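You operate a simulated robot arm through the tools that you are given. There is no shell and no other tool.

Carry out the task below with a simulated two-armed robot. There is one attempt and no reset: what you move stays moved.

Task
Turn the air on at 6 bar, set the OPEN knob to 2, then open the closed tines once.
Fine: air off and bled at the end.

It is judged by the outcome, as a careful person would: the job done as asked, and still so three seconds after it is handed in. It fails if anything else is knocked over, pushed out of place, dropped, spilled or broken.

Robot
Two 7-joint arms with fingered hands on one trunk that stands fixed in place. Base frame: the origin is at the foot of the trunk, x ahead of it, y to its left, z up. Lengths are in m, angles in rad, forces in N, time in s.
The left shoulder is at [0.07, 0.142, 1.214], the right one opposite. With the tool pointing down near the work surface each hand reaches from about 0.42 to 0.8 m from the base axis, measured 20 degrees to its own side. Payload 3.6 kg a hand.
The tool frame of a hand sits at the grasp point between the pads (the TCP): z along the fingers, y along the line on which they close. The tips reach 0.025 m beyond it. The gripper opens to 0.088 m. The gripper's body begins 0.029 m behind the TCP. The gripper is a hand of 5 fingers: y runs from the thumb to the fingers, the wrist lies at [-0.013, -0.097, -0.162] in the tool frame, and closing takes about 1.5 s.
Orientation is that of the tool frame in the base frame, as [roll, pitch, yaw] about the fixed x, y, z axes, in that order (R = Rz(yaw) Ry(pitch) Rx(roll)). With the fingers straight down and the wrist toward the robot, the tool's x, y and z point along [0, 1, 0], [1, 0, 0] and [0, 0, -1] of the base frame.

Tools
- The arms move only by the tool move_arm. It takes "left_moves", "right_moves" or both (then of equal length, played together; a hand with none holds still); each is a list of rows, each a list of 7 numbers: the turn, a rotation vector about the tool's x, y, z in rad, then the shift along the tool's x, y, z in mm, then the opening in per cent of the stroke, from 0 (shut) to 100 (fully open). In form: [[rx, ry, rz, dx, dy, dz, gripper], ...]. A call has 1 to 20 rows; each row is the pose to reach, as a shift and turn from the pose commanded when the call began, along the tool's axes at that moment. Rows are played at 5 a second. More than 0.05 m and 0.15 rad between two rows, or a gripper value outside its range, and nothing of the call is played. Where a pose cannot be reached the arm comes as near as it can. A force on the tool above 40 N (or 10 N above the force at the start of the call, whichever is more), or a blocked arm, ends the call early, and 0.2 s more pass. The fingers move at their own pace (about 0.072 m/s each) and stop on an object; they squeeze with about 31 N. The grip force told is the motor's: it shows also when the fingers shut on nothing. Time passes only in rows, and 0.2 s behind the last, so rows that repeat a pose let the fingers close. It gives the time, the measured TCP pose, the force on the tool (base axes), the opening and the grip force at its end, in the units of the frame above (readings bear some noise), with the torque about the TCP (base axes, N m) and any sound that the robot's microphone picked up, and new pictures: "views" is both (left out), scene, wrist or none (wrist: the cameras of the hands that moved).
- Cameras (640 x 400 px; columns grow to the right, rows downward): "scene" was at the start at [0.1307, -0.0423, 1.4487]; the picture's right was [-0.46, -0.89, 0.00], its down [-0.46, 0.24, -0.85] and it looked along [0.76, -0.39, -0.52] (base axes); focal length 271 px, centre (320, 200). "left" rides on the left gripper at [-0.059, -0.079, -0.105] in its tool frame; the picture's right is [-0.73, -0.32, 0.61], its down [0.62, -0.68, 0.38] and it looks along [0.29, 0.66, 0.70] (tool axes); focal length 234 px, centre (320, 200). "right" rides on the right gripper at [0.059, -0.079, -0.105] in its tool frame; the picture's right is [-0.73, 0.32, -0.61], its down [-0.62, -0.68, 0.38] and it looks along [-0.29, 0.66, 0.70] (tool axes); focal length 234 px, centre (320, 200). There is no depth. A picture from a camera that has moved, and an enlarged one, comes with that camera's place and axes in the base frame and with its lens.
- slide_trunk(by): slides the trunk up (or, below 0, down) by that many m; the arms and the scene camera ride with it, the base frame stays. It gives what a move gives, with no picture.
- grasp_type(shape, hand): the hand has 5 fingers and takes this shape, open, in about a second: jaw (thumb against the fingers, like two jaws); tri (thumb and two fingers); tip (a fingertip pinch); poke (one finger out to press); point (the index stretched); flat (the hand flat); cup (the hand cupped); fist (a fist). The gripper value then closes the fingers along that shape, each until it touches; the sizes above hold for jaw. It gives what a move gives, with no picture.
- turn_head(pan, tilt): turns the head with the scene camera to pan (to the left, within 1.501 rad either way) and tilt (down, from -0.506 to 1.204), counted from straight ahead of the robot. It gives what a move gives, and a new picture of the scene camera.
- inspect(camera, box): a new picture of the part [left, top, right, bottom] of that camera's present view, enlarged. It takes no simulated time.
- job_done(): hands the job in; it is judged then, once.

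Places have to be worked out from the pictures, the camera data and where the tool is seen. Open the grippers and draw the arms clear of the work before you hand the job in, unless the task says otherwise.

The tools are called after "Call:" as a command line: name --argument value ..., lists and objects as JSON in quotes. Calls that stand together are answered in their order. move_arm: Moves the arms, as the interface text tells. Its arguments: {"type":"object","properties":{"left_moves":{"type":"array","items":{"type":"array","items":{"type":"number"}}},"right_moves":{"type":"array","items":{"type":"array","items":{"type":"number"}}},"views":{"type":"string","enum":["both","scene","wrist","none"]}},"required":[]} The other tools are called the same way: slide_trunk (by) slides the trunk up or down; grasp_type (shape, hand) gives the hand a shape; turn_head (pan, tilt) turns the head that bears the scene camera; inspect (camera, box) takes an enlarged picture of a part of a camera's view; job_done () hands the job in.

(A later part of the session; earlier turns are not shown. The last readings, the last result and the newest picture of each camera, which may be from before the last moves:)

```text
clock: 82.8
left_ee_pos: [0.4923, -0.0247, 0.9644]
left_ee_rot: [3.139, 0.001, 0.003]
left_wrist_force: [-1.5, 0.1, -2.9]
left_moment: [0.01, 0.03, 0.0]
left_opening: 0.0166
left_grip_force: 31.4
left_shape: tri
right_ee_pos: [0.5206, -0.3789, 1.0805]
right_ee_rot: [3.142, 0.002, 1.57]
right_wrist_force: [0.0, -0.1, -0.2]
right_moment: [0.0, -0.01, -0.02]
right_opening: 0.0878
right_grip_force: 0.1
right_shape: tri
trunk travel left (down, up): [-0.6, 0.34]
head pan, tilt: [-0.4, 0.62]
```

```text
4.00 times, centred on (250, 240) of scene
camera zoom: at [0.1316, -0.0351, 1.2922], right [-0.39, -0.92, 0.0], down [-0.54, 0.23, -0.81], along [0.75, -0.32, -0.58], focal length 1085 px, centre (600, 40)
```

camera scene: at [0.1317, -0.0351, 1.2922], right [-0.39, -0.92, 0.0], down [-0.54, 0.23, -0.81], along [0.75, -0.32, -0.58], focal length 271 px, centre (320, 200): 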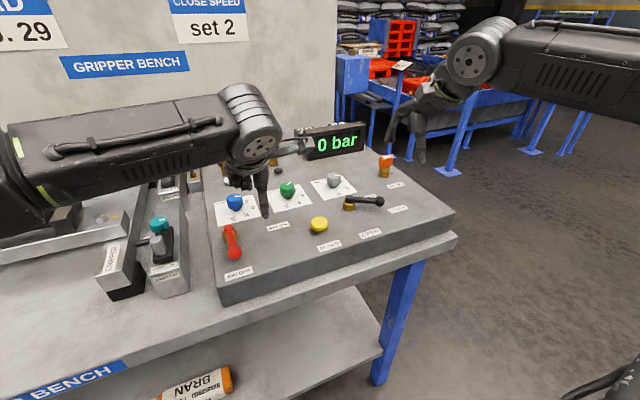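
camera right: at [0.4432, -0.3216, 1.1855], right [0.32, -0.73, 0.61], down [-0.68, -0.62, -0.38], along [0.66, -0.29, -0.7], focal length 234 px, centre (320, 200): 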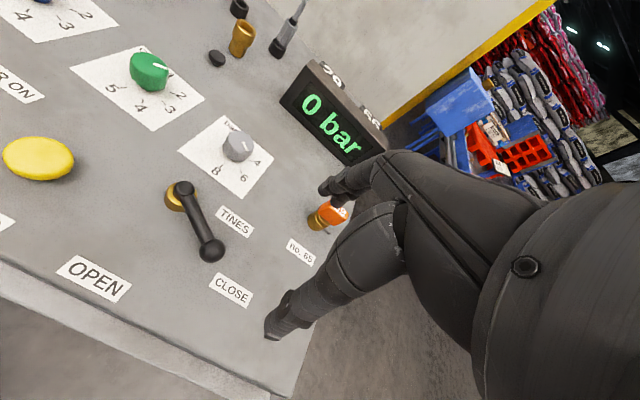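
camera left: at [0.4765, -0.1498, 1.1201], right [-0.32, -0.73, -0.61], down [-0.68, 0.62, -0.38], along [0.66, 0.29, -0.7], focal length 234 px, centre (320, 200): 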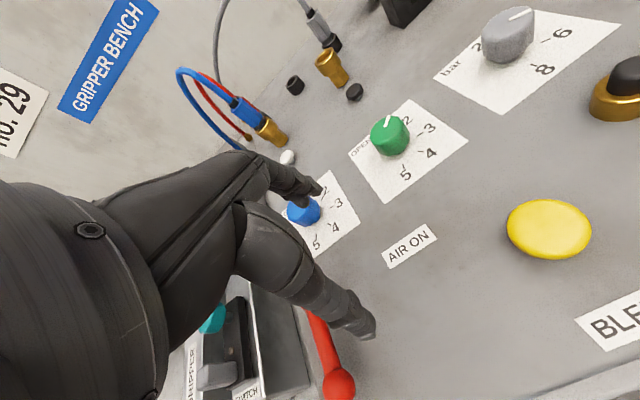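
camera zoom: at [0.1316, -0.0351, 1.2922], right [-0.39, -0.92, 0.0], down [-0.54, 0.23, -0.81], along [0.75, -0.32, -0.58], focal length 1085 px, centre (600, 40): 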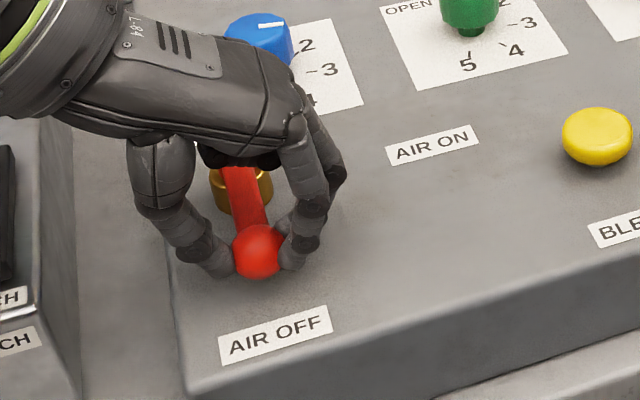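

The ball is gripped cleanly again. Now I turn the AIR lever through its arc toward AIR ON.

Call:
move_arm --left_moves '[[0, 0, -0.1, 0.3, 6.5, 0, 0], [0, 0, -0.2, 1.3, 12.9, 0, 0], [0, 0, -0.3, 2.9, 19.2, 0, 0], [0, 0, -0.4, 5.1, 25.3, 0, 0], [0, 0, -0.5, 8.0, 31.2, 0, 0], [0, 0, -0.6, 11.4, 36.7, 0, 0], [0, 0, -0.7, 15.3, 41.9, 0, 0], [0, 0, -0.8, 19.7, 46.6, 0, 0], [0, 0, -0.9, 24.6, 50.9, 0, 0], [0, 0, -1.0, 29.9, 54.7, 0, 0], [0, 0, -1.1, 35.5, 57.9, 0, 0], [0, 0, -1.2, 41.4, 60.6, 0, 0], [0, 0, -1.3, 47.6, 62.6, 0, 0], [0, 0, -1.4, 54.0, 64.1, 0, 0], [0, 0, -1.5, 60.4, 64.8, 0, 0], [0, 0, -1.571, 65, 65, 0, 0], [0, 0, -1.571, 65, 65, 0, 0]]' --views "both"

Call:
inspect --camera "scene" --box '[190, 110, 390, 290]'

```text
clock: 86.4
left_ee_pos: [0.5564, -0.0907, 0.9638]
left_ee_rot: [3.14, 0.0, 1.574]
left_wrist_force: [0.0, -6.7, 1.2]
left_moment: [-0.15, -0.05, -0.05]
left_opening: 0.0165
left_grip_force: 31.3
left_shape: tri
right_ee_pos: [0.5213, -0.3816, 1.079]
right_ee_rot: [-3.141, -0.003, 1.57]
right_wrist_force: [-0.1, -0.3, 0.0]
right_moment: [-0.05, 0.01, -0.04]
right_opening: 0.088
right_grip_force: 0.0
right_shape: tri
trunk travel left (down, up): [-0.6, 0.34]
head pan, tilt: [-0.4, 0.62]
camera scene: at [0.1317, -0.0368, 1.2922], right [-0.39, -0.92, 0.0], down [-0.54, 0.23, -0.81], along [0.75, -0.32, -0.58], focal length 271 px, centre (320, 200)
camera left: at [0.4762, -0.1512, 1.0689], right [-0.32, -0.73, -0.61], down [-0.68, 0.62, -0.38], along [0.66, 0.29, -0.7], focal length 234 px, centre (320, 200)
```

scene: 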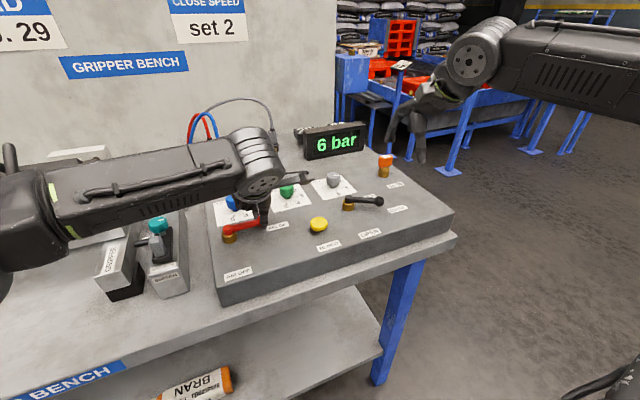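
left: 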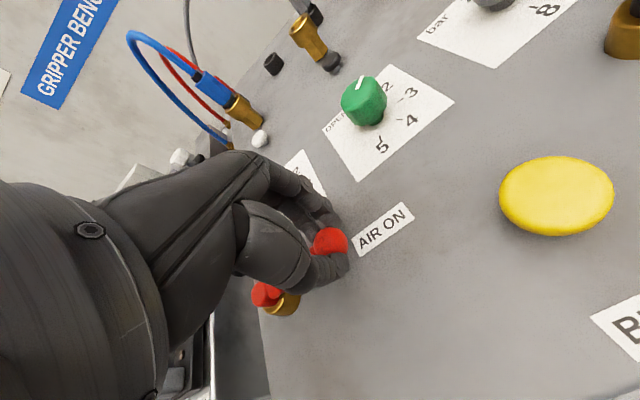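

```text
2.22 times, centred on (290, 200) of scene
camera zoom: at [0.1317, -0.0368, 1.2922], right [-0.39, -0.92, 0.0], down [-0.54, 0.23, -0.81], along [0.75, -0.32, -0.58], focal length 603 px, centre (387, 200)
```

zoom: 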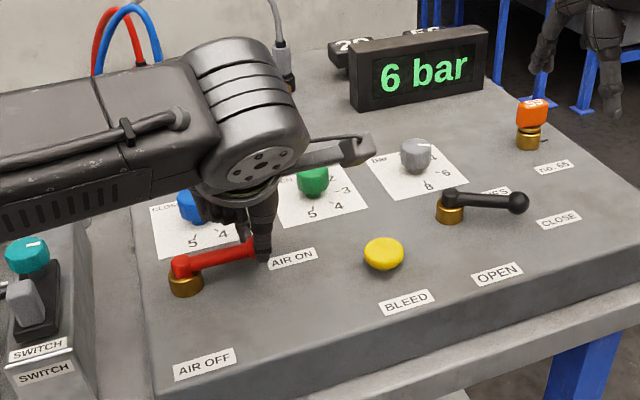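

The display reads 6 bar and the lever sits at AIR ON. I release it with the left hand and lift clear, backing up toward the robot.

Call:
move_arm --left_moves '[[0, 0, 0, 0, 0, 0, 40], [0, 0, 0, 0, 0, 0, 80], [0, 0, 0, 0, 0, 0, 100], [0, 0, 0, 0, 0, 0, 100], [0, 0, 0, 0, 0, -30, 100], [0, 0, 0, 0, 0, -65, 100], [0, 0, 0, 5, -25, -100, 100], [0, 0, 0, 15, -55, -130, 100], [0, 0, 0, 25, -85, -150, 100], [0, 0, 0, 40, -115, -165, 100], [0, 0, 0, 55, -130, -175, 100], [0, 0, 0, 55, -130, -175, 100]]' --views "none"

Call:
turn_head --pan 0.1 --tilt 0.5

```text
clock: 89.0
left_ee_pos: [0.4271, -0.0355, 1.1392]
left_ee_rot: [3.141, 0.0, 1.575]
left_wrist_force: [-1.2, 0.4, -1.1]
left_moment: [-0.02, 0.02, 0.01]
left_opening: 0.0876
left_grip_force: 0.0
left_shape: tri
right_ee_pos: [0.521, -0.3818, 1.0801]
right_ee_rot: [3.141, -0.001, 1.571]
right_wrist_force: [0.4, -0.1, 1.0]
right_moment: [-0.01, 0.02, -0.03]
right_opening: 0.0877
right_grip_force: 0.1
right_shape: tri
trunk travel left (down, up): [-0.6, 0.34]
head pan, tilt: [-0.4, 0.62]
```

```text
clock: 89.9
left_ee_pos: [0.426, -0.0355, 1.1393]
left_ee_rot: [3.141, 0.001, 1.576]
left_wrist_force: [-0.2, 0.1, 0.1]
left_moment: [0.01, -0.01, -0.03]
left_opening: 0.0876
left_grip_force: 0.1
left_shape: tri
right_ee_pos: [0.5211, -0.3792, 1.0797]
right_ee_rot: [3.141, 0.0, 1.57]
right_wrist_force: [-0.3, -0.8, 0.2]
right_moment: [-0.01, 0.0, -0.05]
right_opening: 0.0876
right_grip_force: 0.1
right_shape: tri
trunk travel left (down, up): [-0.6, 0.34]
head pan, tilt: [0.099, 0.499]
camera scene: at [0.1413, 0.0079, 1.303], right [0.1, -1.0, 0.0], down [-0.48, -0.05, -0.88], along [0.87, 0.09, -0.48], focal length 271 px, centre (320, 200)
```

scene: 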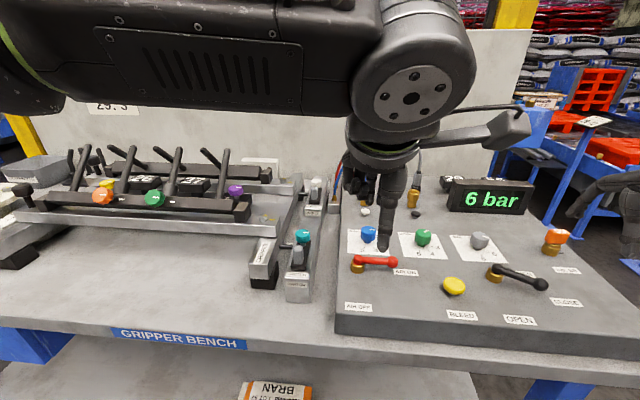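

Air is on at 6 bar with the lever staying put. I take a "before" look at the tines and at the hose ports.

Call:
inspect --camera "scene" --box '[10, 130, 330, 310]'

Call:
inspect --camera "scene" --box '[330, 160, 600, 330]'

```text
2.00 times, centred on (170, 220) of scene
camera zoom: at [0.1413, 0.0079, 1.303], right [0.1, -1.0, 0.0], down [-0.48, -0.05, -0.88], along [0.87, 0.09, -0.48], focal length 543 px, centre (620, 160)
```

zoom: 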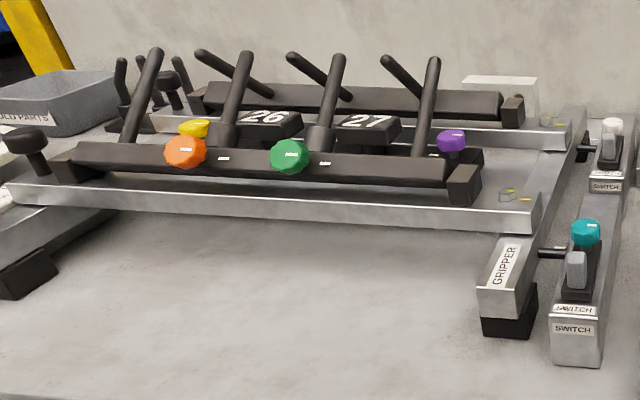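

```text
2.35 times, centred on (465, 245) of scene
camera zoom: at [0.1413, 0.0079, 1.303], right [0.1, -1.0, 0.0], down [-0.48, -0.05, -0.88], along [0.87, 0.09, -0.48], focal length 638 px, centre (-21, 94)
```

zoom: 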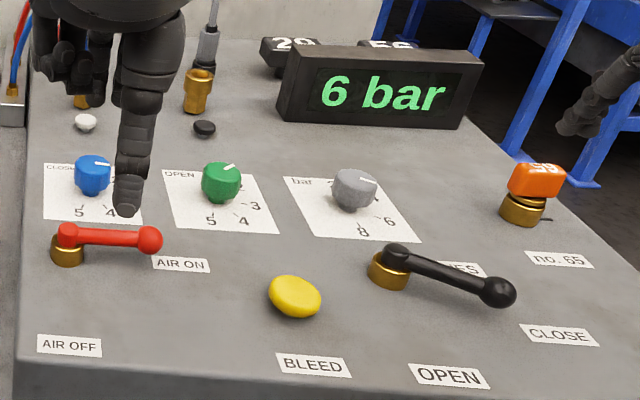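

The hub of the TINES lever is ≈(0.558,−0.283), ball ≈(0.524,−0.340); opening means swinging the ball toward the robot. I'll push it with one finger, so I look at the poke shape first.

Call:
grasp_type --hand "right" --shape "poke"

Call:
turn_head --pan -0.45 --tilt 0.5

Call:
inspect --camera "right" --box '[160, 100, 480, 400]'

Call:
inspect --camera "left" --box '[320, 0, 640, 200]'

```text
clock: 90.8
left_ee_pos: [0.4264, -0.0355, 1.139]
left_ee_rot: [-3.141, 0.003, 1.574]
left_wrist_force: [-1.3, 0.0, -0.2]
left_moment: [-0.01, 0.02, 0.01]
left_opening: 0.0874
left_grip_force: 0.0
left_shape: tri
right_ee_pos: [0.522, -0.3808, 1.0806]
right_ee_rot: [-3.141, -0.001, 1.571]
right_wrist_force: [-0.6, 0.0, -0.1]
right_moment: [0.01, 0.0, 0.03]
right_opening: 0.0001
right_grip_force: 0.2
right_shape: poke
trunk travel left (down, up): [-0.6, 0.34]
head pan, tilt: [0.099, 0.499]
```

```text
clock: 91.8
left_ee_pos: [0.4261, -0.0346, 1.1399]
left_ee_rot: [3.141, 0.002, 1.573]
left_wrist_force: [0.1, -0.1, -0.9]
left_moment: [0.0, -0.02, 0.01]
left_opening: 0.0876
left_grip_force: 0.0
left_shape: tri
right_ee_pos: [0.5212, -0.3799, 1.0798]
right_ee_rot: [3.141, 0.001, 1.572]
right_wrist_force: [1.4, -0.7, -0.9]
right_moment: [0.05, 0.0, -0.01]
right_opening: 0.0
right_grip_force: 0.0
right_shape: poke
trunk travel left (down, up): [-0.6, 0.34]
head pan, tilt: [-0.45, 0.499]
camera scene: at [0.1327, -0.0405, 1.303], right [-0.43, -0.9, 0.0], down [-0.43, 0.21, -0.88], along [0.79, -0.38, -0.48], focal length 271 px, centre (320, 200)
```

scene: 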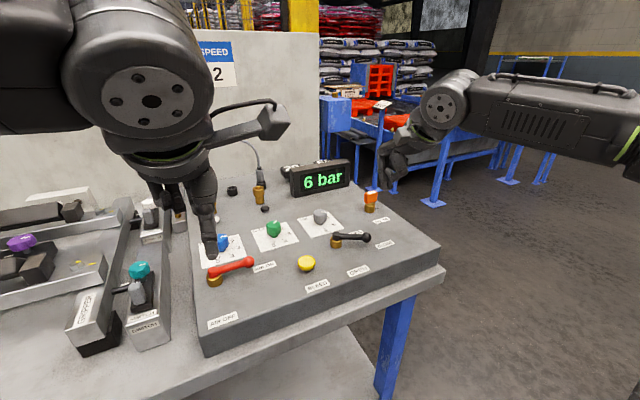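

```text
1.33 times, centred on (320, 250) of right
camera zoom: at [0.4426, -0.3217, 1.1858], right [0.32, -0.73, 0.61], down [-0.68, -0.62, -0.38], along [0.66, -0.29, -0.7], focal length 312 px, centre (320, 133)
```

zoom: 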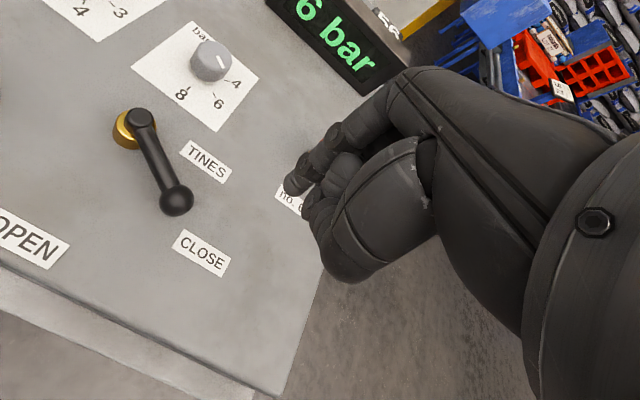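

```text
2.00 times, centred on (480, 100) of left
camera zoom: at [0.346, -0.0946, 1.2442], right [-0.32, -0.73, -0.61], down [-0.68, 0.62, -0.38], along [0.66, 0.29, -0.7], focal length 468 px, centre (0, 400)
```

zoom: 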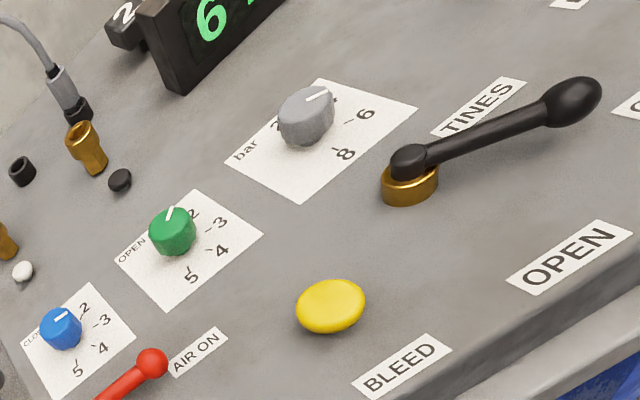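

The poke finger tip lies about 25 mm beyond the TCP on its axis. I check from the scene camera how far the folded thumb hangs below.

Call:
inspect --camera "scene" --box '[340, 90, 480, 200]'

```text
3.64 times, centred on (410, 145) of scene
camera zoom: at [0.1327, -0.0405, 1.303], right [-0.43, -0.9, 0.0], down [-0.43, 0.21, -0.88], along [0.79, -0.38, -0.48], focal length 986 px, centre (-7, 400)
```

zoom: 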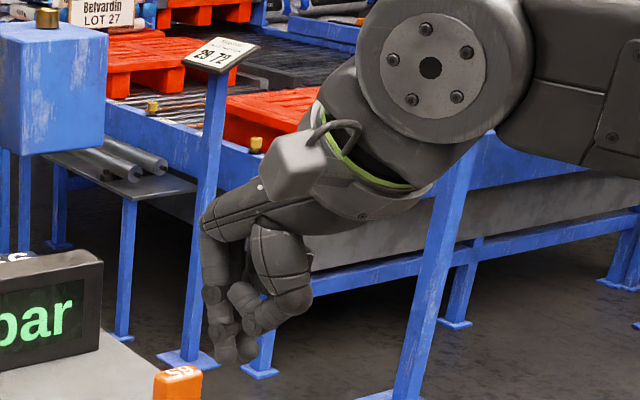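

The thumb bottom hangs ≈6 mm under TCP level, so I'll push with the tip at z≈0.939 and the thumb turned outward. I move the tip beside the ball on its far-right side (3.5 cm off) at φ=−45°.

Call:
move_arm --right_moves '[[0, 0, -0.13, 8, 12, 0, 0], [0, 0, -0.26, 16, 24, 0, 0], [0, 0, -0.39, 24.5, 35.6, 0, 0], [0, 0, -0.52, 24.5, 35.6, 0, 0], [0, 0, -0.65, 24.5, 35.6, 20, 0], [0, 0, -0.785, 24.5, 35.6, 45, 0], [0, 0, -0.785, 24.5, 35.6, 70, 0], [0, 0, -0.785, 24.5, 35.6, 95, 0], [0, 0, -0.785, 24.5, 35.6, 115, 0], [0, 0, -0.785, 24.5, 35.6, 115, 0]]' --views "both"

Call:
inspect --camera "scene" --box '[310, 180, 430, 290]'

Call:
inspect --camera "left" --box '[440, 0, 640, 160]'

```text
clock: 94.0
left_ee_pos: [0.4252, -0.0349, 1.1385]
left_ee_rot: [-3.141, 0.0, 1.575]
left_wrist_force: [0.0, 0.1, 0.0]
left_moment: [-0.01, -0.01, 0.0]
left_opening: 0.0878
left_grip_force: 0.0
left_shape: tri
right_ee_pos: [0.5565, -0.3559, 0.9651]
right_ee_rot: [3.141, 0.0, 2.357]
right_wrist_force: [0.2, -0.6, -0.3]
right_moment: [-0.02, 0.0, 0.0]
right_opening: 0.0
right_grip_force: 0.0
right_shape: poke
trunk travel left (down, up): [-0.6, 0.34]
head pan, tilt: [-0.45, 0.499]
camera scene: at [0.1325, -0.0405, 1.303], right [-0.44, -0.9, 0.0], down [-0.43, 0.21, -0.88], along [0.79, -0.38, -0.48], focal length 271 px, centre (320, 200)
camera right: at [0.4601, -0.3704, 1.0701], right [0.74, -0.28, 0.61], down [-0.04, -0.92, -0.38], along [0.67, 0.26, -0.7], focal length 234 px, centre (320, 200)
```

scene: 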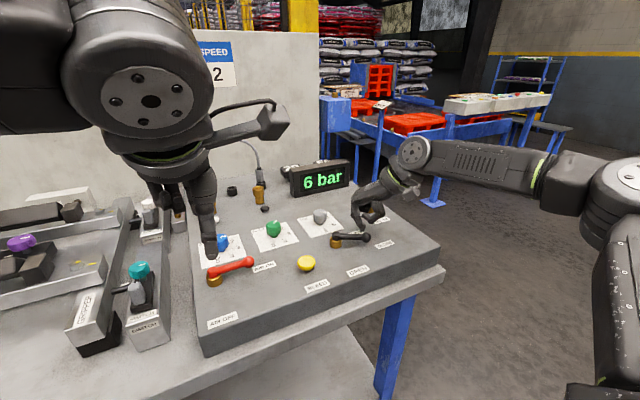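
right: 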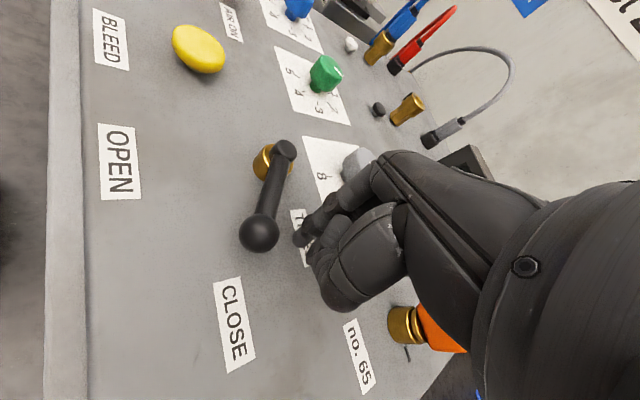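

```text
3.64 times, centred on (370, 235) of scene
camera zoom: at [0.1325, -0.0405, 1.303], right [-0.44, -0.9, 0.0], down [-0.43, 0.21, -0.88], along [0.79, -0.38, -0.48], focal length 986 px, centre (138, 73)
```

zoom: 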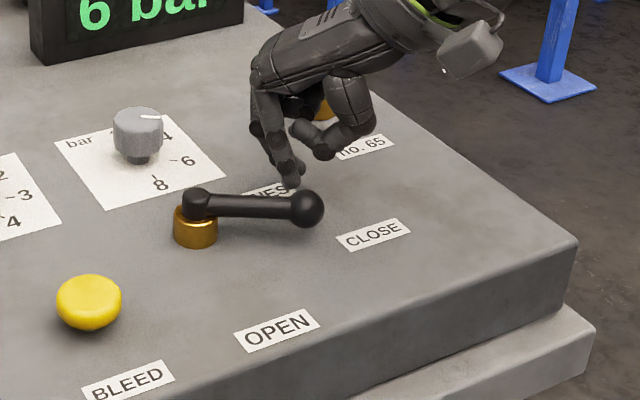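

```text
2.50 times, centred on (540, 80) of left
camera zoom: at [0.3458, -0.0944, 1.2443], right [-0.32, -0.73, -0.61], down [-0.68, 0.62, -0.38], along [0.66, 0.29, -0.7], focal length 585 px, centre (-230, 500)
```

zoom: 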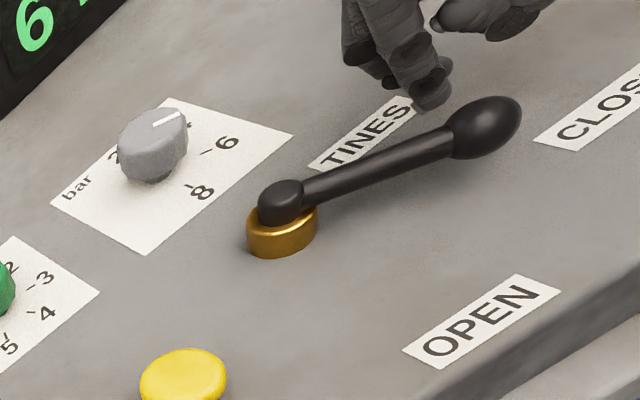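

The fingertip stands beside the ball on its far-right side, clear of everything. I push the lever along its arc to OPEN, the hand turning with it.

Call:
move_arm --right_moves '[[0, 0, 0, 9.6, -2.5, 0, 0], [0, 0, 0, 16.4, -4.4, 0, 0], [0, 0, 0.1, 24.6, -8.5, 0, 0], [0, 0, 0.2, 33.2, -11.5, 0, 0], [0, 0, 0.31, 42.2, -13.2, 0, 0], [0, 0, 0.42, 51.3, -13.6, 0, 0], [0, 0, 0.52, 60.5, -12.8, 0, 0], [0, 0, 0.63, 69.4, -10.8, 0, 0], [0, 0, 0.7, 75.8, -8.5, 0, 0], [0, 0, 0.785, 82, -5.4, 0, 0], [0, 0, 0.785, 82, -5.4, 0, 0]]' --views "both"

Call:
inspect --camera "scene" --box '[310, 180, 430, 290]'

```text
clock: 96.4
left_ee_pos: [0.428, -0.0397, 1.138]
left_ee_rot: [-3.14, -0.002, 1.575]
left_wrist_force: [0.5, -0.4, -0.2]
left_moment: [-0.02, 0.01, -0.02]
left_opening: 0.0876
left_grip_force: 0.1
left_shape: tri
right_ee_pos: [0.4964, -0.3066, 0.9627]
right_ee_rot: [-3.141, -0.003, 1.57]
right_wrist_force: [7.5, -23.3, 5.0]
right_moment: [-0.43, -0.2, -0.04]
right_opening: 0.0
right_grip_force: 0.1
right_shape: poke
trunk travel left (down, up): [-0.6, 0.34]
head pan, tilt: [-0.45, 0.499]
camera scene: at [0.134, -0.0463, 1.3028], right [-0.44, -0.9, 0.0], down [-0.43, 0.21, -0.88], along [0.79, -0.38, -0.48], focal length 271 px, centre (320, 200)
camera right: at [0.4185, -0.2475, 1.0688], right [0.32, -0.73, 0.61], down [-0.68, -0.62, -0.38], along [0.66, -0.29, -0.7], focal length 234 px, centre (320, 200)
```

scene: 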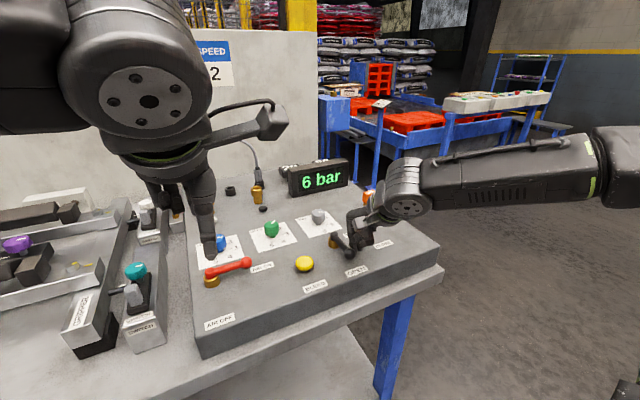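
right: 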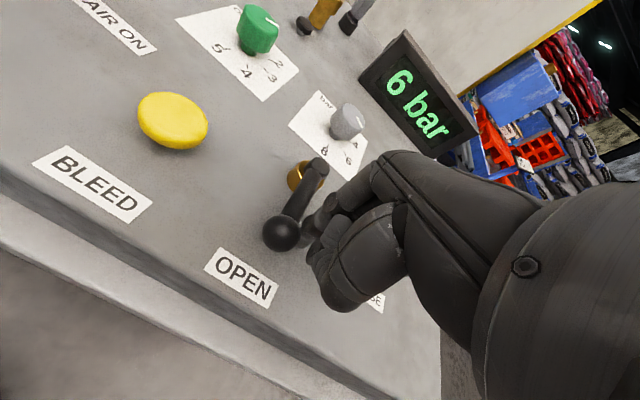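

```text
3.64 times, centred on (370, 235) of scene
camera zoom: at [0.134, -0.0463, 1.3028], right [-0.44, -0.9, 0.0], down [-0.43, 0.21, -0.88], along [0.79, -0.38, -0.48], focal length 986 px, centre (138, 73)
```

zoom: 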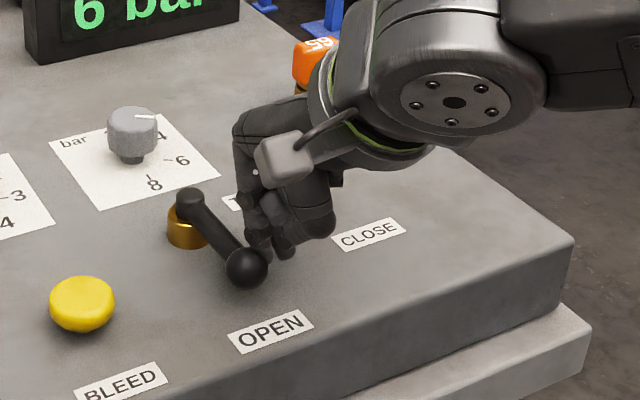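

The lever points straight at OPEN (ball ≈(0.492,−0.285)) and is against its stop (23 N). I back the finger off, lift it, and turn the head to see the tines.

Call:
move_arm --right_moves '[[0, 0, 0, -10, 0, 0, 0], [0, 0, 0, -25, 0, 0, 0], [0, 0, 0, -25, 0, -30, 0], [0, 0, 0, -25, 0, -70, 0], [0, 0, 0, -30, 0, -100, 0], [0, 0, 0, -30, 0, -100, 0]]' --views "none"

Call:
turn_head --pan 0.1 --tilt 0.5

Call:
inspect --camera "scene" --box '[10, 130, 330, 310]'

Call:
inspect --camera "scene" --box '[330, 160, 600, 330]'

```text
clock: 97.8
left_ee_pos: [0.4255, -0.0353, 1.1393]
left_ee_rot: [-3.141, 0.002, 1.575]
left_wrist_force: [-0.5, 0.1, 0.0]
left_moment: [0.0, 0.03, -0.03]
left_opening: 0.0879
left_grip_force: 0.1
left_shape: tri
right_ee_pos: [0.4963, -0.3318, 1.0646]
right_ee_rot: [-3.14, 0.0, 1.572]
right_wrist_force: [-0.5, 1.4, -0.3]
right_moment: [-0.01, 0.01, 0.02]
right_opening: 0.0002
right_grip_force: 0.1
right_shape: poke
trunk travel left (down, up): [-0.6, 0.34]
head pan, tilt: [-0.45, 0.499]
```

```text
clock: 98.8
left_ee_pos: [0.4265, -0.0348, 1.1388]
left_ee_rot: [-3.141, 0.002, 1.574]
left_wrist_force: [-0.9, 0.4, -0.1]
left_moment: [-0.02, -0.01, -0.02]
left_opening: 0.0878
left_grip_force: 0.0
left_shape: tri
right_ee_pos: [0.4959, -0.3319, 1.0644]
right_ee_rot: [3.14, 0.001, 1.57]
right_wrist_force: [0.1, -0.4, -0.8]
right_moment: [0.01, 0.02, -0.03]
right_opening: 0.0001
right_grip_force: 0.1
right_shape: poke
trunk travel left (down, up): [-0.6, 0.34]
head pan, tilt: [0.099, 0.499]
camera scene: at [0.1413, 0.0079, 1.303], right [0.1, -1.0, 0.0], down [-0.48, -0.05, -0.88], along [0.87, 0.09, -0.48], focal length 271 px, centre (320, 200)
```

scene: 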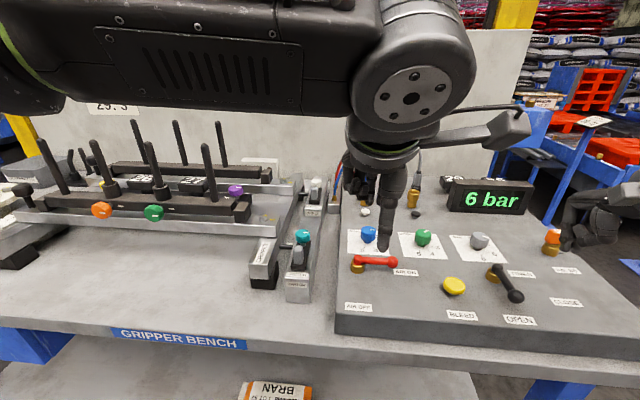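

```text
2.00 times, centred on (170, 220) of scene
camera zoom: at [0.1413, 0.0079, 1.303], right [0.1, -1.0, 0.0], down [-0.48, -0.05, -0.88], along [0.87, 0.09, -0.48], focal length 543 px, centre (620, 160)
```

zoom: 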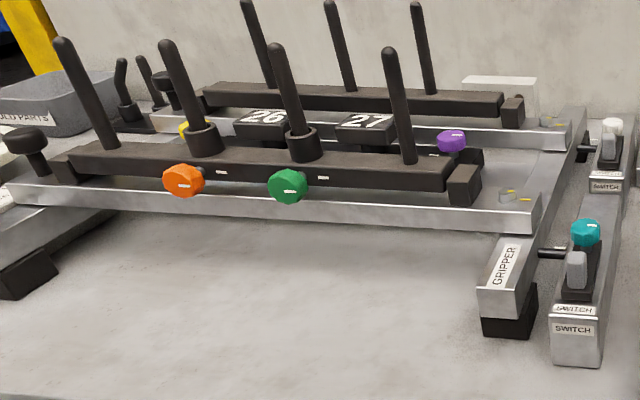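

```text
2.35 times, centred on (465, 245) of scene
camera zoom: at [0.1413, 0.0079, 1.303], right [0.1, -1.0, 0.0], down [-0.48, -0.05, -0.88], along [0.87, 0.09, -0.48], focal length 638 px, centre (-21, 94)
```

zoom: 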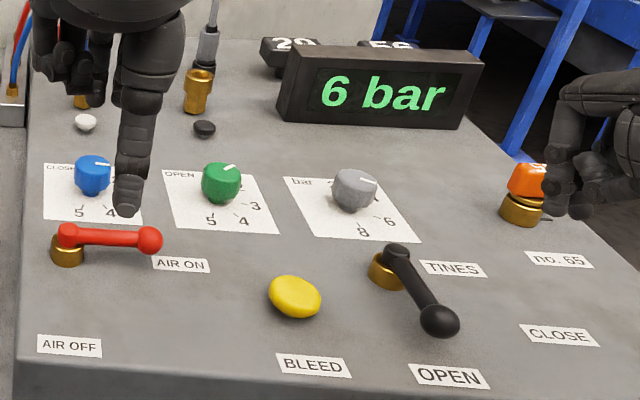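

The tines have swung open. I wait two seconds without moving to see whether they are still travelling.

Call:
move_arm --right_moves '[[0, 0, 0, 0, 0, 0, 0], [0, 0, 0, 0, 0, 0, 0], [0, 0, 0, 0, 0, 0, 0], [0, 0, 0, 0, 0, 0, 0], [0, 0, 0, 0, 0, 0, 0], [0, 0, 0, 0, 0, 0, 0], [0, 0, 0, 0, 0, 0, 0], [0, 0, 0, 0, 0, 0, 0], [0, 0, 0, 0, 0, 0, 0], [0, 0, 0, 0, 0, 0, 0], [0, 0, 0, 0, 0, 0, 0], [0, 0, 0, 0, 0, 0, 0]]' --views "scene"

Call:
inspect --camera "scene" --box '[10, 130, 330, 310]'

```text
clock: 101.4
left_ee_pos: [0.4274, -0.0352, 1.1386]
left_ee_rot: [-3.141, 0.001, 1.575]
left_wrist_force: [-0.7, 0.0, -0.5]
left_moment: [0.0, 0.03, -0.02]
left_opening: 0.0877
left_grip_force: 0.2
left_shape: tri
right_ee_pos: [0.4955, -0.3309, 1.0631]
right_ee_rot: [3.141, -0.001, 1.572]
right_wrist_force: [-0.5, -0.3, -0.5]
right_moment: [0.02, -0.01, -0.04]
right_opening: 0.0
right_grip_force: 0.0
right_shape: poke
trunk travel left (down, up): [-0.6, 0.34]
head pan, tilt: [0.099, 0.499]
camera scene: at [0.1413, 0.008, 1.303], right [0.1, -1.0, 0.0], down [-0.48, -0.05, -0.88], along [0.87, 0.09, -0.48], focal length 271 px, centre (320, 200)
```

scene: 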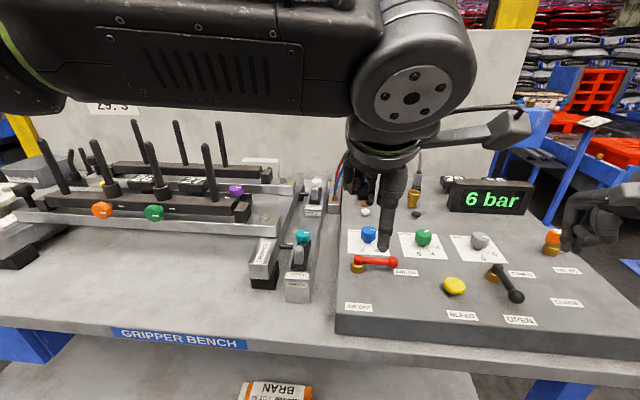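

```text
2.00 times, centred on (170, 220) of scene
camera zoom: at [0.1413, 0.008, 1.303], right [0.1, -1.0, 0.0], down [-0.48, -0.05, -0.88], along [0.87, 0.09, -0.48], focal length 543 px, centre (620, 160)
```

zoom: 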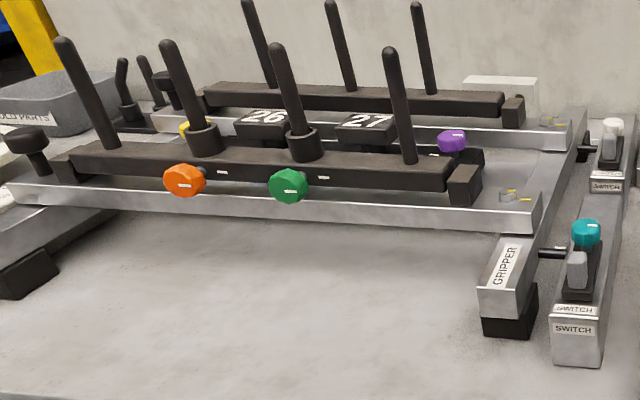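

The tines are fully open and still. Now air off: I bring the left hand back over the AIR lever's ball (at AIR ON) and close on it.

Call:
move_arm --left_moves '[[0, 0, 0, -15, 15, 10, 100], [0, 0, 0, -30, 45, 25, 100], [0, 0, 0, -40, 75, 45, 100], [0, 0, 0, -50, 105, 75, 100], [0, 0, 0, -55, 130, 110, 100], [0, 0, 0, -55, 130, 145, 100], [0, 0, 0, -55, 130, 175, 100], [0, 0, 0, -55, 130, 175, 100]]' --views "both"

Call:
inspect --camera "left" --box '[240, 140, 440, 340]'

```text
clock: 103.2
left_ee_pos: [0.5575, -0.09, 0.9637]
left_ee_rot: [3.141, 0.003, 1.573]
left_wrist_force: [-0.3, -0.7, 0.0]
left_moment: [-0.04, -0.01, 0.03]
left_opening: 0.0876
left_grip_force: 0.1
left_shape: tri
right_ee_pos: [0.4958, -0.3313, 1.0628]
right_ee_rot: [-3.141, 0.001, 1.572]
right_wrist_force: [0.0, 0.7, -0.6]
right_moment: [0.0, -0.02, 0.03]
right_opening: 0.0002
right_grip_force: 0.1
right_shape: poke
trunk travel left (down, up): [-0.6, 0.34]
head pan, tilt: [0.099, 0.499]
camera scene: at [0.1409, 0.008, 1.3031], right [0.1, -1.0, 0.0], down [-0.48, -0.05, -0.88], along [0.87, 0.09, -0.48], focal length 271 px, centre (320, 200)
camera left: at [0.4764, -0.1501, 1.069], right [-0.32, -0.73, -0.61], down [-0.68, 0.62, -0.38], along [0.66, 0.29, -0.7], focal length 234 px, centre (320, 200)
```

scene: 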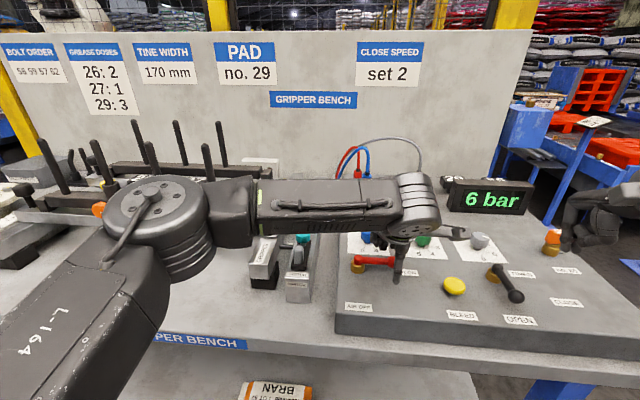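
left: 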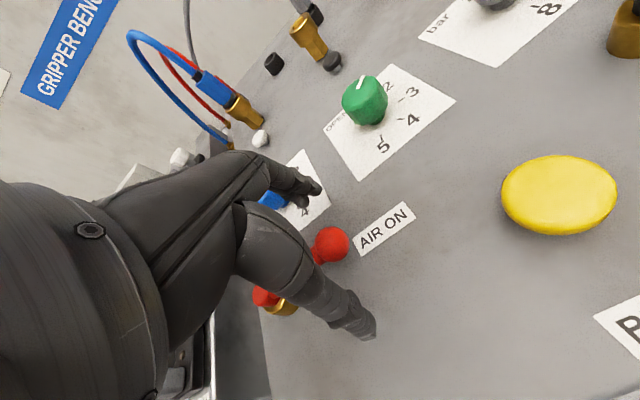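

```text
2.00 times, centred on (340, 240) of left
camera zoom: at [0.4764, -0.1501, 1.069], right [-0.32, -0.73, -0.61], down [-0.68, 0.62, -0.38], along [0.66, 0.29, -0.7], focal length 468 px, centre (280, 120)
```

zoom: 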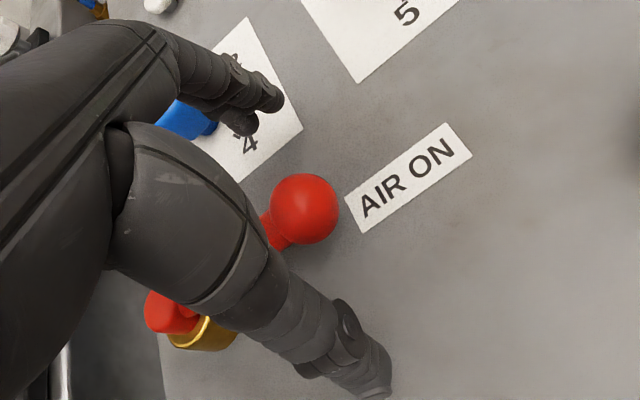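

The ball is between the fingers at AIR ON. I close on it.

Call:
move_arm --left_moves '[[0, 0, 0, 0, 0, 0, 60], [0, 0, 0, 0, 0, 0, 30], [0, 0, 0, 0, 0, 0, 0], [0, 0, 0, 0, 0, 0, 0], [0, 0, 0, 0, 0, 0, 0], [0, 0, 0, 0, 0, 0, 0], [0, 0, 0, 0, 0, 0, 0]]' --views "none"

Call:
inspect --camera "left" --box '[240, 140, 440, 340]'

```text
clock: 104.8
left_ee_pos: [0.5563, -0.0901, 0.9643]
left_ee_rot: [3.141, 0.002, 1.575]
left_wrist_force: [-1.5, 0.3, -0.5]
left_moment: [0.02, 0.04, 0.01]
left_opening: 0.0161
left_grip_force: 31.1
left_shape: tri
right_ee_pos: [0.4949, -0.3309, 1.0649]
right_ee_rot: [3.141, -0.001, 1.571]
right_wrist_force: [0.2, 0.1, -0.1]
right_moment: [0.01, -0.02, 0.02]
right_opening: 0.0001
right_grip_force: 0.1
right_shape: poke
trunk travel left (down, up): [-0.6, 0.34]
head pan, tilt: [0.099, 0.499]
```

```text
2.00 times, centred on (340, 240) of left
camera zoom: at [0.4765, -0.1499, 1.0692], right [-0.32, -0.73, -0.61], down [-0.68, 0.62, -0.38], along [0.66, 0.29, -0.7], focal length 468 px, centre (280, 120)
```

zoom: 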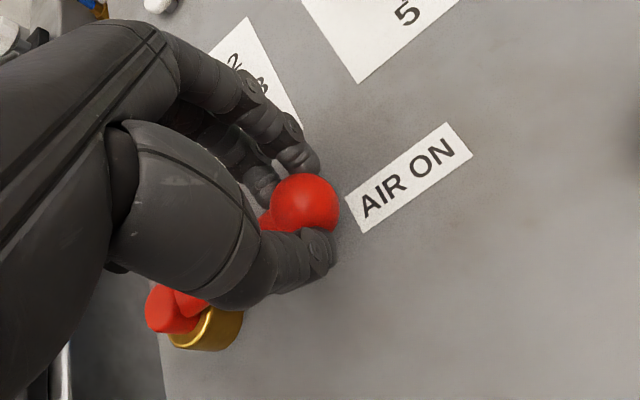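

The grip is clean with little side load. I turn the AIR lever back along the arc to AIR OFF.

Call:
move_arm --left_moves '[[0, 0, 0.1, 0.3, -6.5, 0, 0], [0, 0, 0.2, 1.3, -12.9, 0, 0], [0, 0, 0.3, 2.9, -19.2, 0, 0], [0, 0, 0.4, 5.1, -25.3, 0, 0], [0, 0, 0.5, 8.0, -31.2, 0, 0], [0, 0, 0.6, 11.4, -36.7, 0, 0], [0, 0, 0.7, 15.3, -41.9, 0, 0], [0, 0, 0.8, 19.7, -46.6, 0, 0], [0, 0, 0.9, 24.6, -50.9, 0, 0], [0, 0, 1.0, 29.9, -54.7, 0, 0], [0, 0, 1.1, 35.5, -57.9, 0, 0], [0, 0, 1.2, 41.4, -60.6, 0, 0], [0, 0, 1.3, 47.6, -62.6, 0, 0], [0, 0, 1.4, 54.0, -64.1, 0, 0], [0, 0, 1.5, 60.4, -64.8, 0, 0], [0, 0, 1.571, 65, -65, 0, 0], [0, 0, 1.571, 65, -65, 0, 0]]' --views "both"

Call:
inspect --camera "scene" --box '[330, 160, 600, 330]'

```text
clock: 108.4
left_ee_pos: [0.4936, -0.0247, 0.9634]
left_ee_rot: [3.141, 0.001, 0.002]
left_wrist_force: [8.5, 0.7, 7.5]
left_moment: [0.01, -0.16, 0.11]
left_opening: 0.0166
left_grip_force: 31.4
left_shape: tri
right_ee_pos: [0.497, -0.3318, 1.0635]
right_ee_rot: [-3.14, 0.0, 1.572]
right_wrist_force: [0.4, 0.1, -0.2]
right_moment: [0.0, 0.02, -0.03]
right_opening: 0.0
right_grip_force: 0.1
right_shape: poke
trunk travel left (down, up): [-0.6, 0.34]
head pan, tilt: [0.099, 0.499]
camera scene: at [0.1424, 0.0082, 1.3029], right [0.1, -1.0, 0.0], down [-0.48, -0.05, -0.88], along [0.87, 0.09, -0.48], focal length 271 px, centre (320, 200)
camera left: at [0.4316, 0.0531, 1.0684], right [-0.73, 0.32, -0.61], down [0.62, 0.68, -0.38], along [0.29, -0.66, -0.7], focal length 234 px, centre (320, 200)
```

scene: 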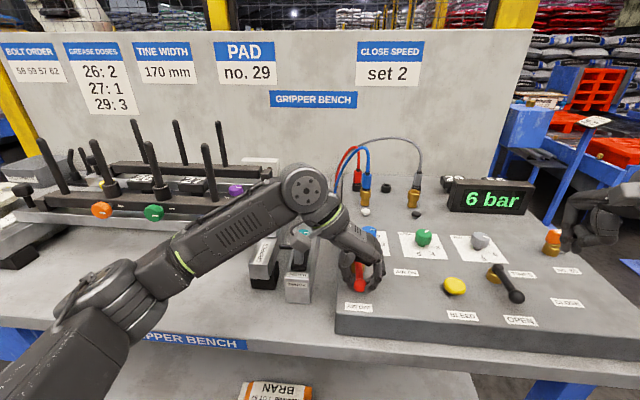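
left: 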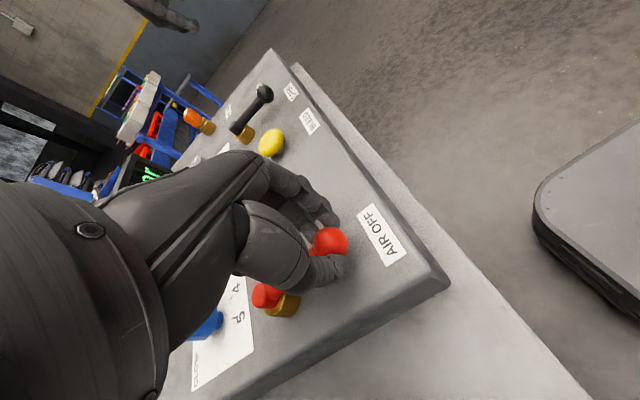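

```text
2.35 times, centred on (465, 245) of scene
camera zoom: at [0.1424, 0.0082, 1.3029], right [0.1, -1.0, 0.0], down [-0.48, -0.05, -0.88], along [0.87, 0.09, -0.48], focal length 638 px, centre (-21, 94)
```

zoom: 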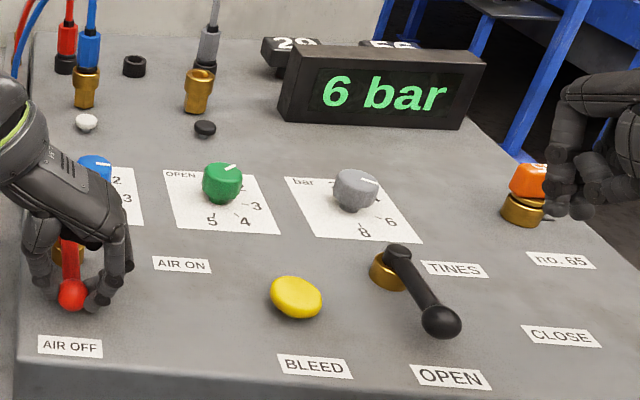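

The AIR lever is back at AIR OFF; 6 bar is still trapped, as expected. I release and lift the left hand clear.

Call:
move_arm --left_moves '[[0, 0, 0, 0, 0, 0, 40], [0, 0, 0, 0, 0, 0, 80], [0, 0, 0, 0, 0, 0, 100], [0, 0, 0, 0, 0, 0, 100], [0, 0, 0, 0, 0, -25, 100], [0, 0, 0, 0, 0, -60, 100], [0, 0, 0, 0, -20, -100, 100], [0, 0, 0, 0, -50, -135, 100], [0, 0, 0, 0, -80, -160, 100], [0, 0, 0, 0, -80, -160, 100]]' --views "none"

Call:
turn_head --pan -0.3 --tilt 0.6

Call:
inspect --camera "scene" --box '[190, 120, 430, 300]'

```text
clock: 110.6
left_ee_pos: [0.491, 0.0549, 1.1248]
left_ee_rot: [3.14, 0.001, 0.003]
left_wrist_force: [0.7, -0.8, 0.1]
left_moment: [-0.02, 0.02, 0.01]
left_opening: 0.0878
left_grip_force: 0.0
left_shape: tri
right_ee_pos: [0.4965, -0.3314, 1.0647]
right_ee_rot: [-3.141, 0.0, 1.57]
right_wrist_force: [0.4, 0.5, -0.5]
right_moment: [0.02, 0.01, -0.01]
right_opening: 0.0002
right_grip_force: 0.2
right_shape: poke
trunk travel left (down, up): [-0.6, 0.34]
head pan, tilt: [0.099, 0.499]
```

```text
clock: 111.4
left_ee_pos: [0.4912, 0.0557, 1.1239]
left_ee_rot: [3.14, 0.0, 0.001]
left_wrist_force: [0.1, 0.2, 0.7]
left_moment: [-0.02, 0.0, 0.01]
left_opening: 0.0876
left_grip_force: 0.1
left_shape: tri
right_ee_pos: [0.4955, -0.3322, 1.0643]
right_ee_rot: [3.141, -0.001, 1.572]
right_wrist_force: [0.3, -0.2, 1.0]
right_moment: [0.01, 0.03, -0.03]
right_opening: 0.0
right_grip_force: 0.0
right_shape: poke
trunk travel left (down, up): [-0.6, 0.34]
head pan, tilt: [-0.3, 0.6]
camera scene: at [0.1352, -0.027, 1.2939], right [-0.3, -0.96, 0.0], down [-0.54, 0.17, -0.83], along [0.79, -0.24, -0.56], focal length 271 px, centre (320, 200)
```

scene: 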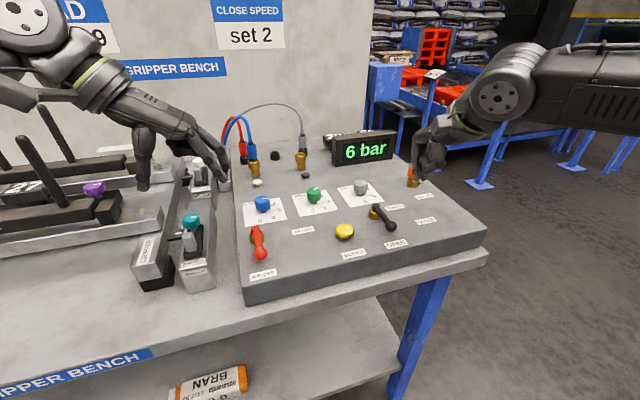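

```text
2.22 times, centred on (310, 210) of scene
camera zoom: at [0.1352, -0.027, 1.2939], right [-0.3, -0.96, 0.0], down [-0.54, 0.17, -0.83], along [0.79, -0.24, -0.56], focal length 603 px, centre (342, 178)
```

zoom: 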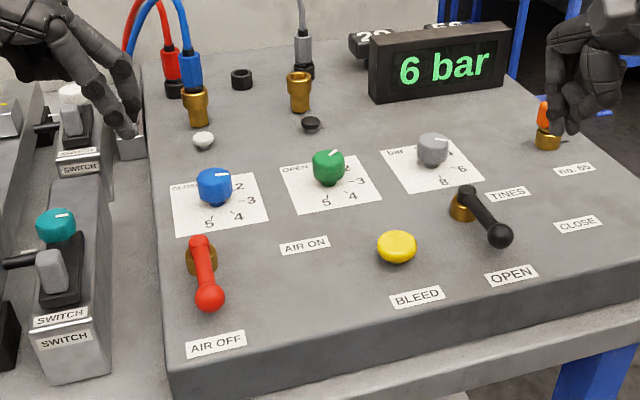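

AIR OFF lever, OPEN=2 and bar=6 are all in place; the display still holds 6 bar. I bring the poke finger above the yellow BLEED button at ≈(0.512,−0.196).

Call:
move_arm --right_moves '[[0, 0, 0, 40, 4, 0, 0], [0, 0, 0, 80, 9, 0, 0], [0, 0, 0, 120, 13, 0, 0], [0, 0, 0, 135.5, 16, 20, 0], [0, 0, 0, 135.5, 16, 50, 0], [0, 0, 0, 135.5, 16, 79, 0], [0, 0, 0, 135.5, 16, 79, 0]]' --views "both"

Call:
inspect --camera "scene" --box '[290, 160, 430, 280]'

Call:
inspect --camera "right" --box '[200, 140, 400, 320]'

```text
clock: 113.0
left_ee_pos: [0.4916, 0.0548, 1.125]
left_ee_rot: [3.139, -0.001, 0.004]
left_wrist_force: [-1.6, 0.3, 0.2]
left_moment: [0.02, 0.01, 0.03]
left_opening: 0.0878
left_grip_force: 0.0
left_shape: tri
right_ee_pos: [0.5118, -0.1956, 0.9868]
right_ee_rot: [3.141, 0.0, 1.574]
right_wrist_force: [-0.1, -0.1, 0.0]
right_moment: [-0.03, 0.0, -0.03]
right_opening: 0.0001
right_grip_force: 0.1
right_shape: poke
trunk travel left (down, up): [-0.6, 0.34]
head pan, tilt: [-0.3, 0.6]
camera scene: at [0.1349, -0.0271, 1.294], right [-0.3, -0.96, 0.0], down [-0.54, 0.17, -0.83], along [0.79, -0.24, -0.56], focal length 271 px, centre (320, 200)
camera right: at [0.4321, -0.1378, 1.0912], right [0.32, -0.73, 0.61], down [-0.68, -0.62, -0.38], along [0.66, -0.29, -0.7], focal length 234 px, centre (320, 200)
```

scene: 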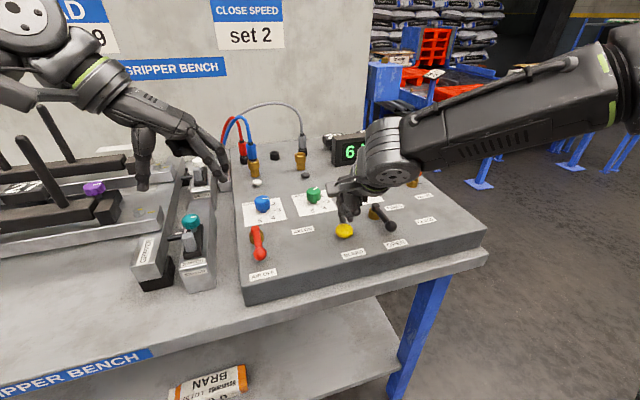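
right: 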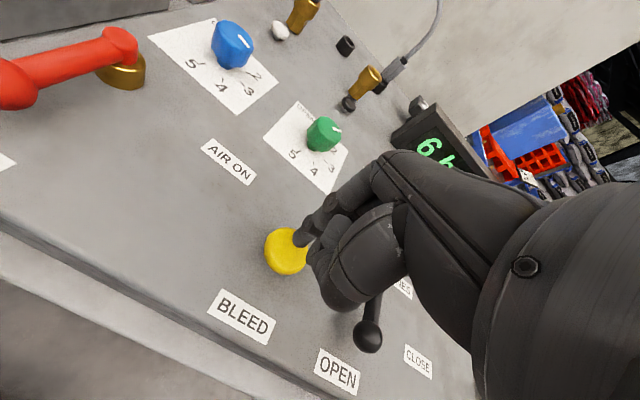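

```text
3.33 times, centred on (360, 220) of scene
camera zoom: at [0.1349, -0.0271, 1.294], right [-0.3, -0.96, 0.0], down [-0.54, 0.17, -0.83], along [0.79, -0.24, -0.56], focal length 904 px, centre (187, 133)
```

zoom: 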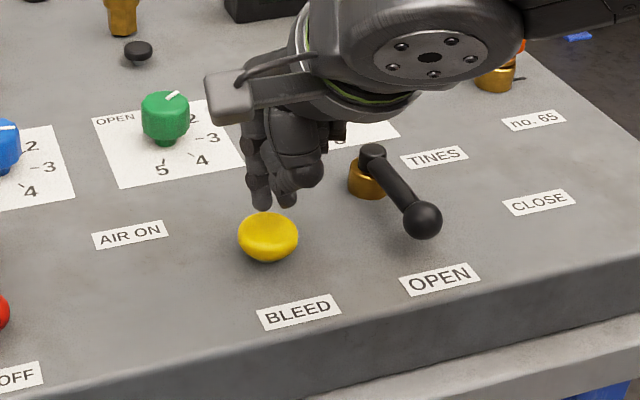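

```text
2.22 times, centred on (300, 230) of right
camera zoom: at [0.4321, -0.1378, 1.0912], right [0.32, -0.73, 0.61], down [-0.68, -0.62, -0.38], along [0.66, -0.29, -0.7], focal length 520 px, centre (364, 133)
```

zoom: 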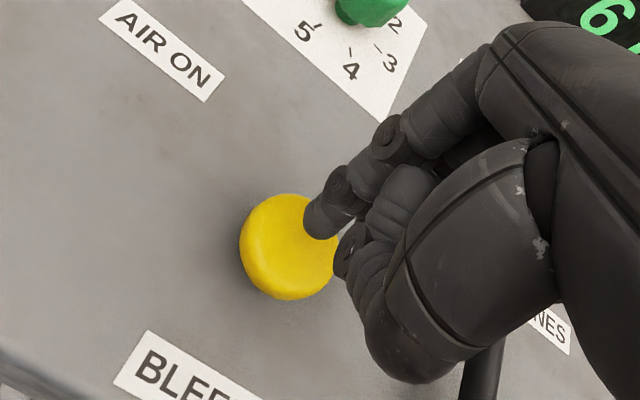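

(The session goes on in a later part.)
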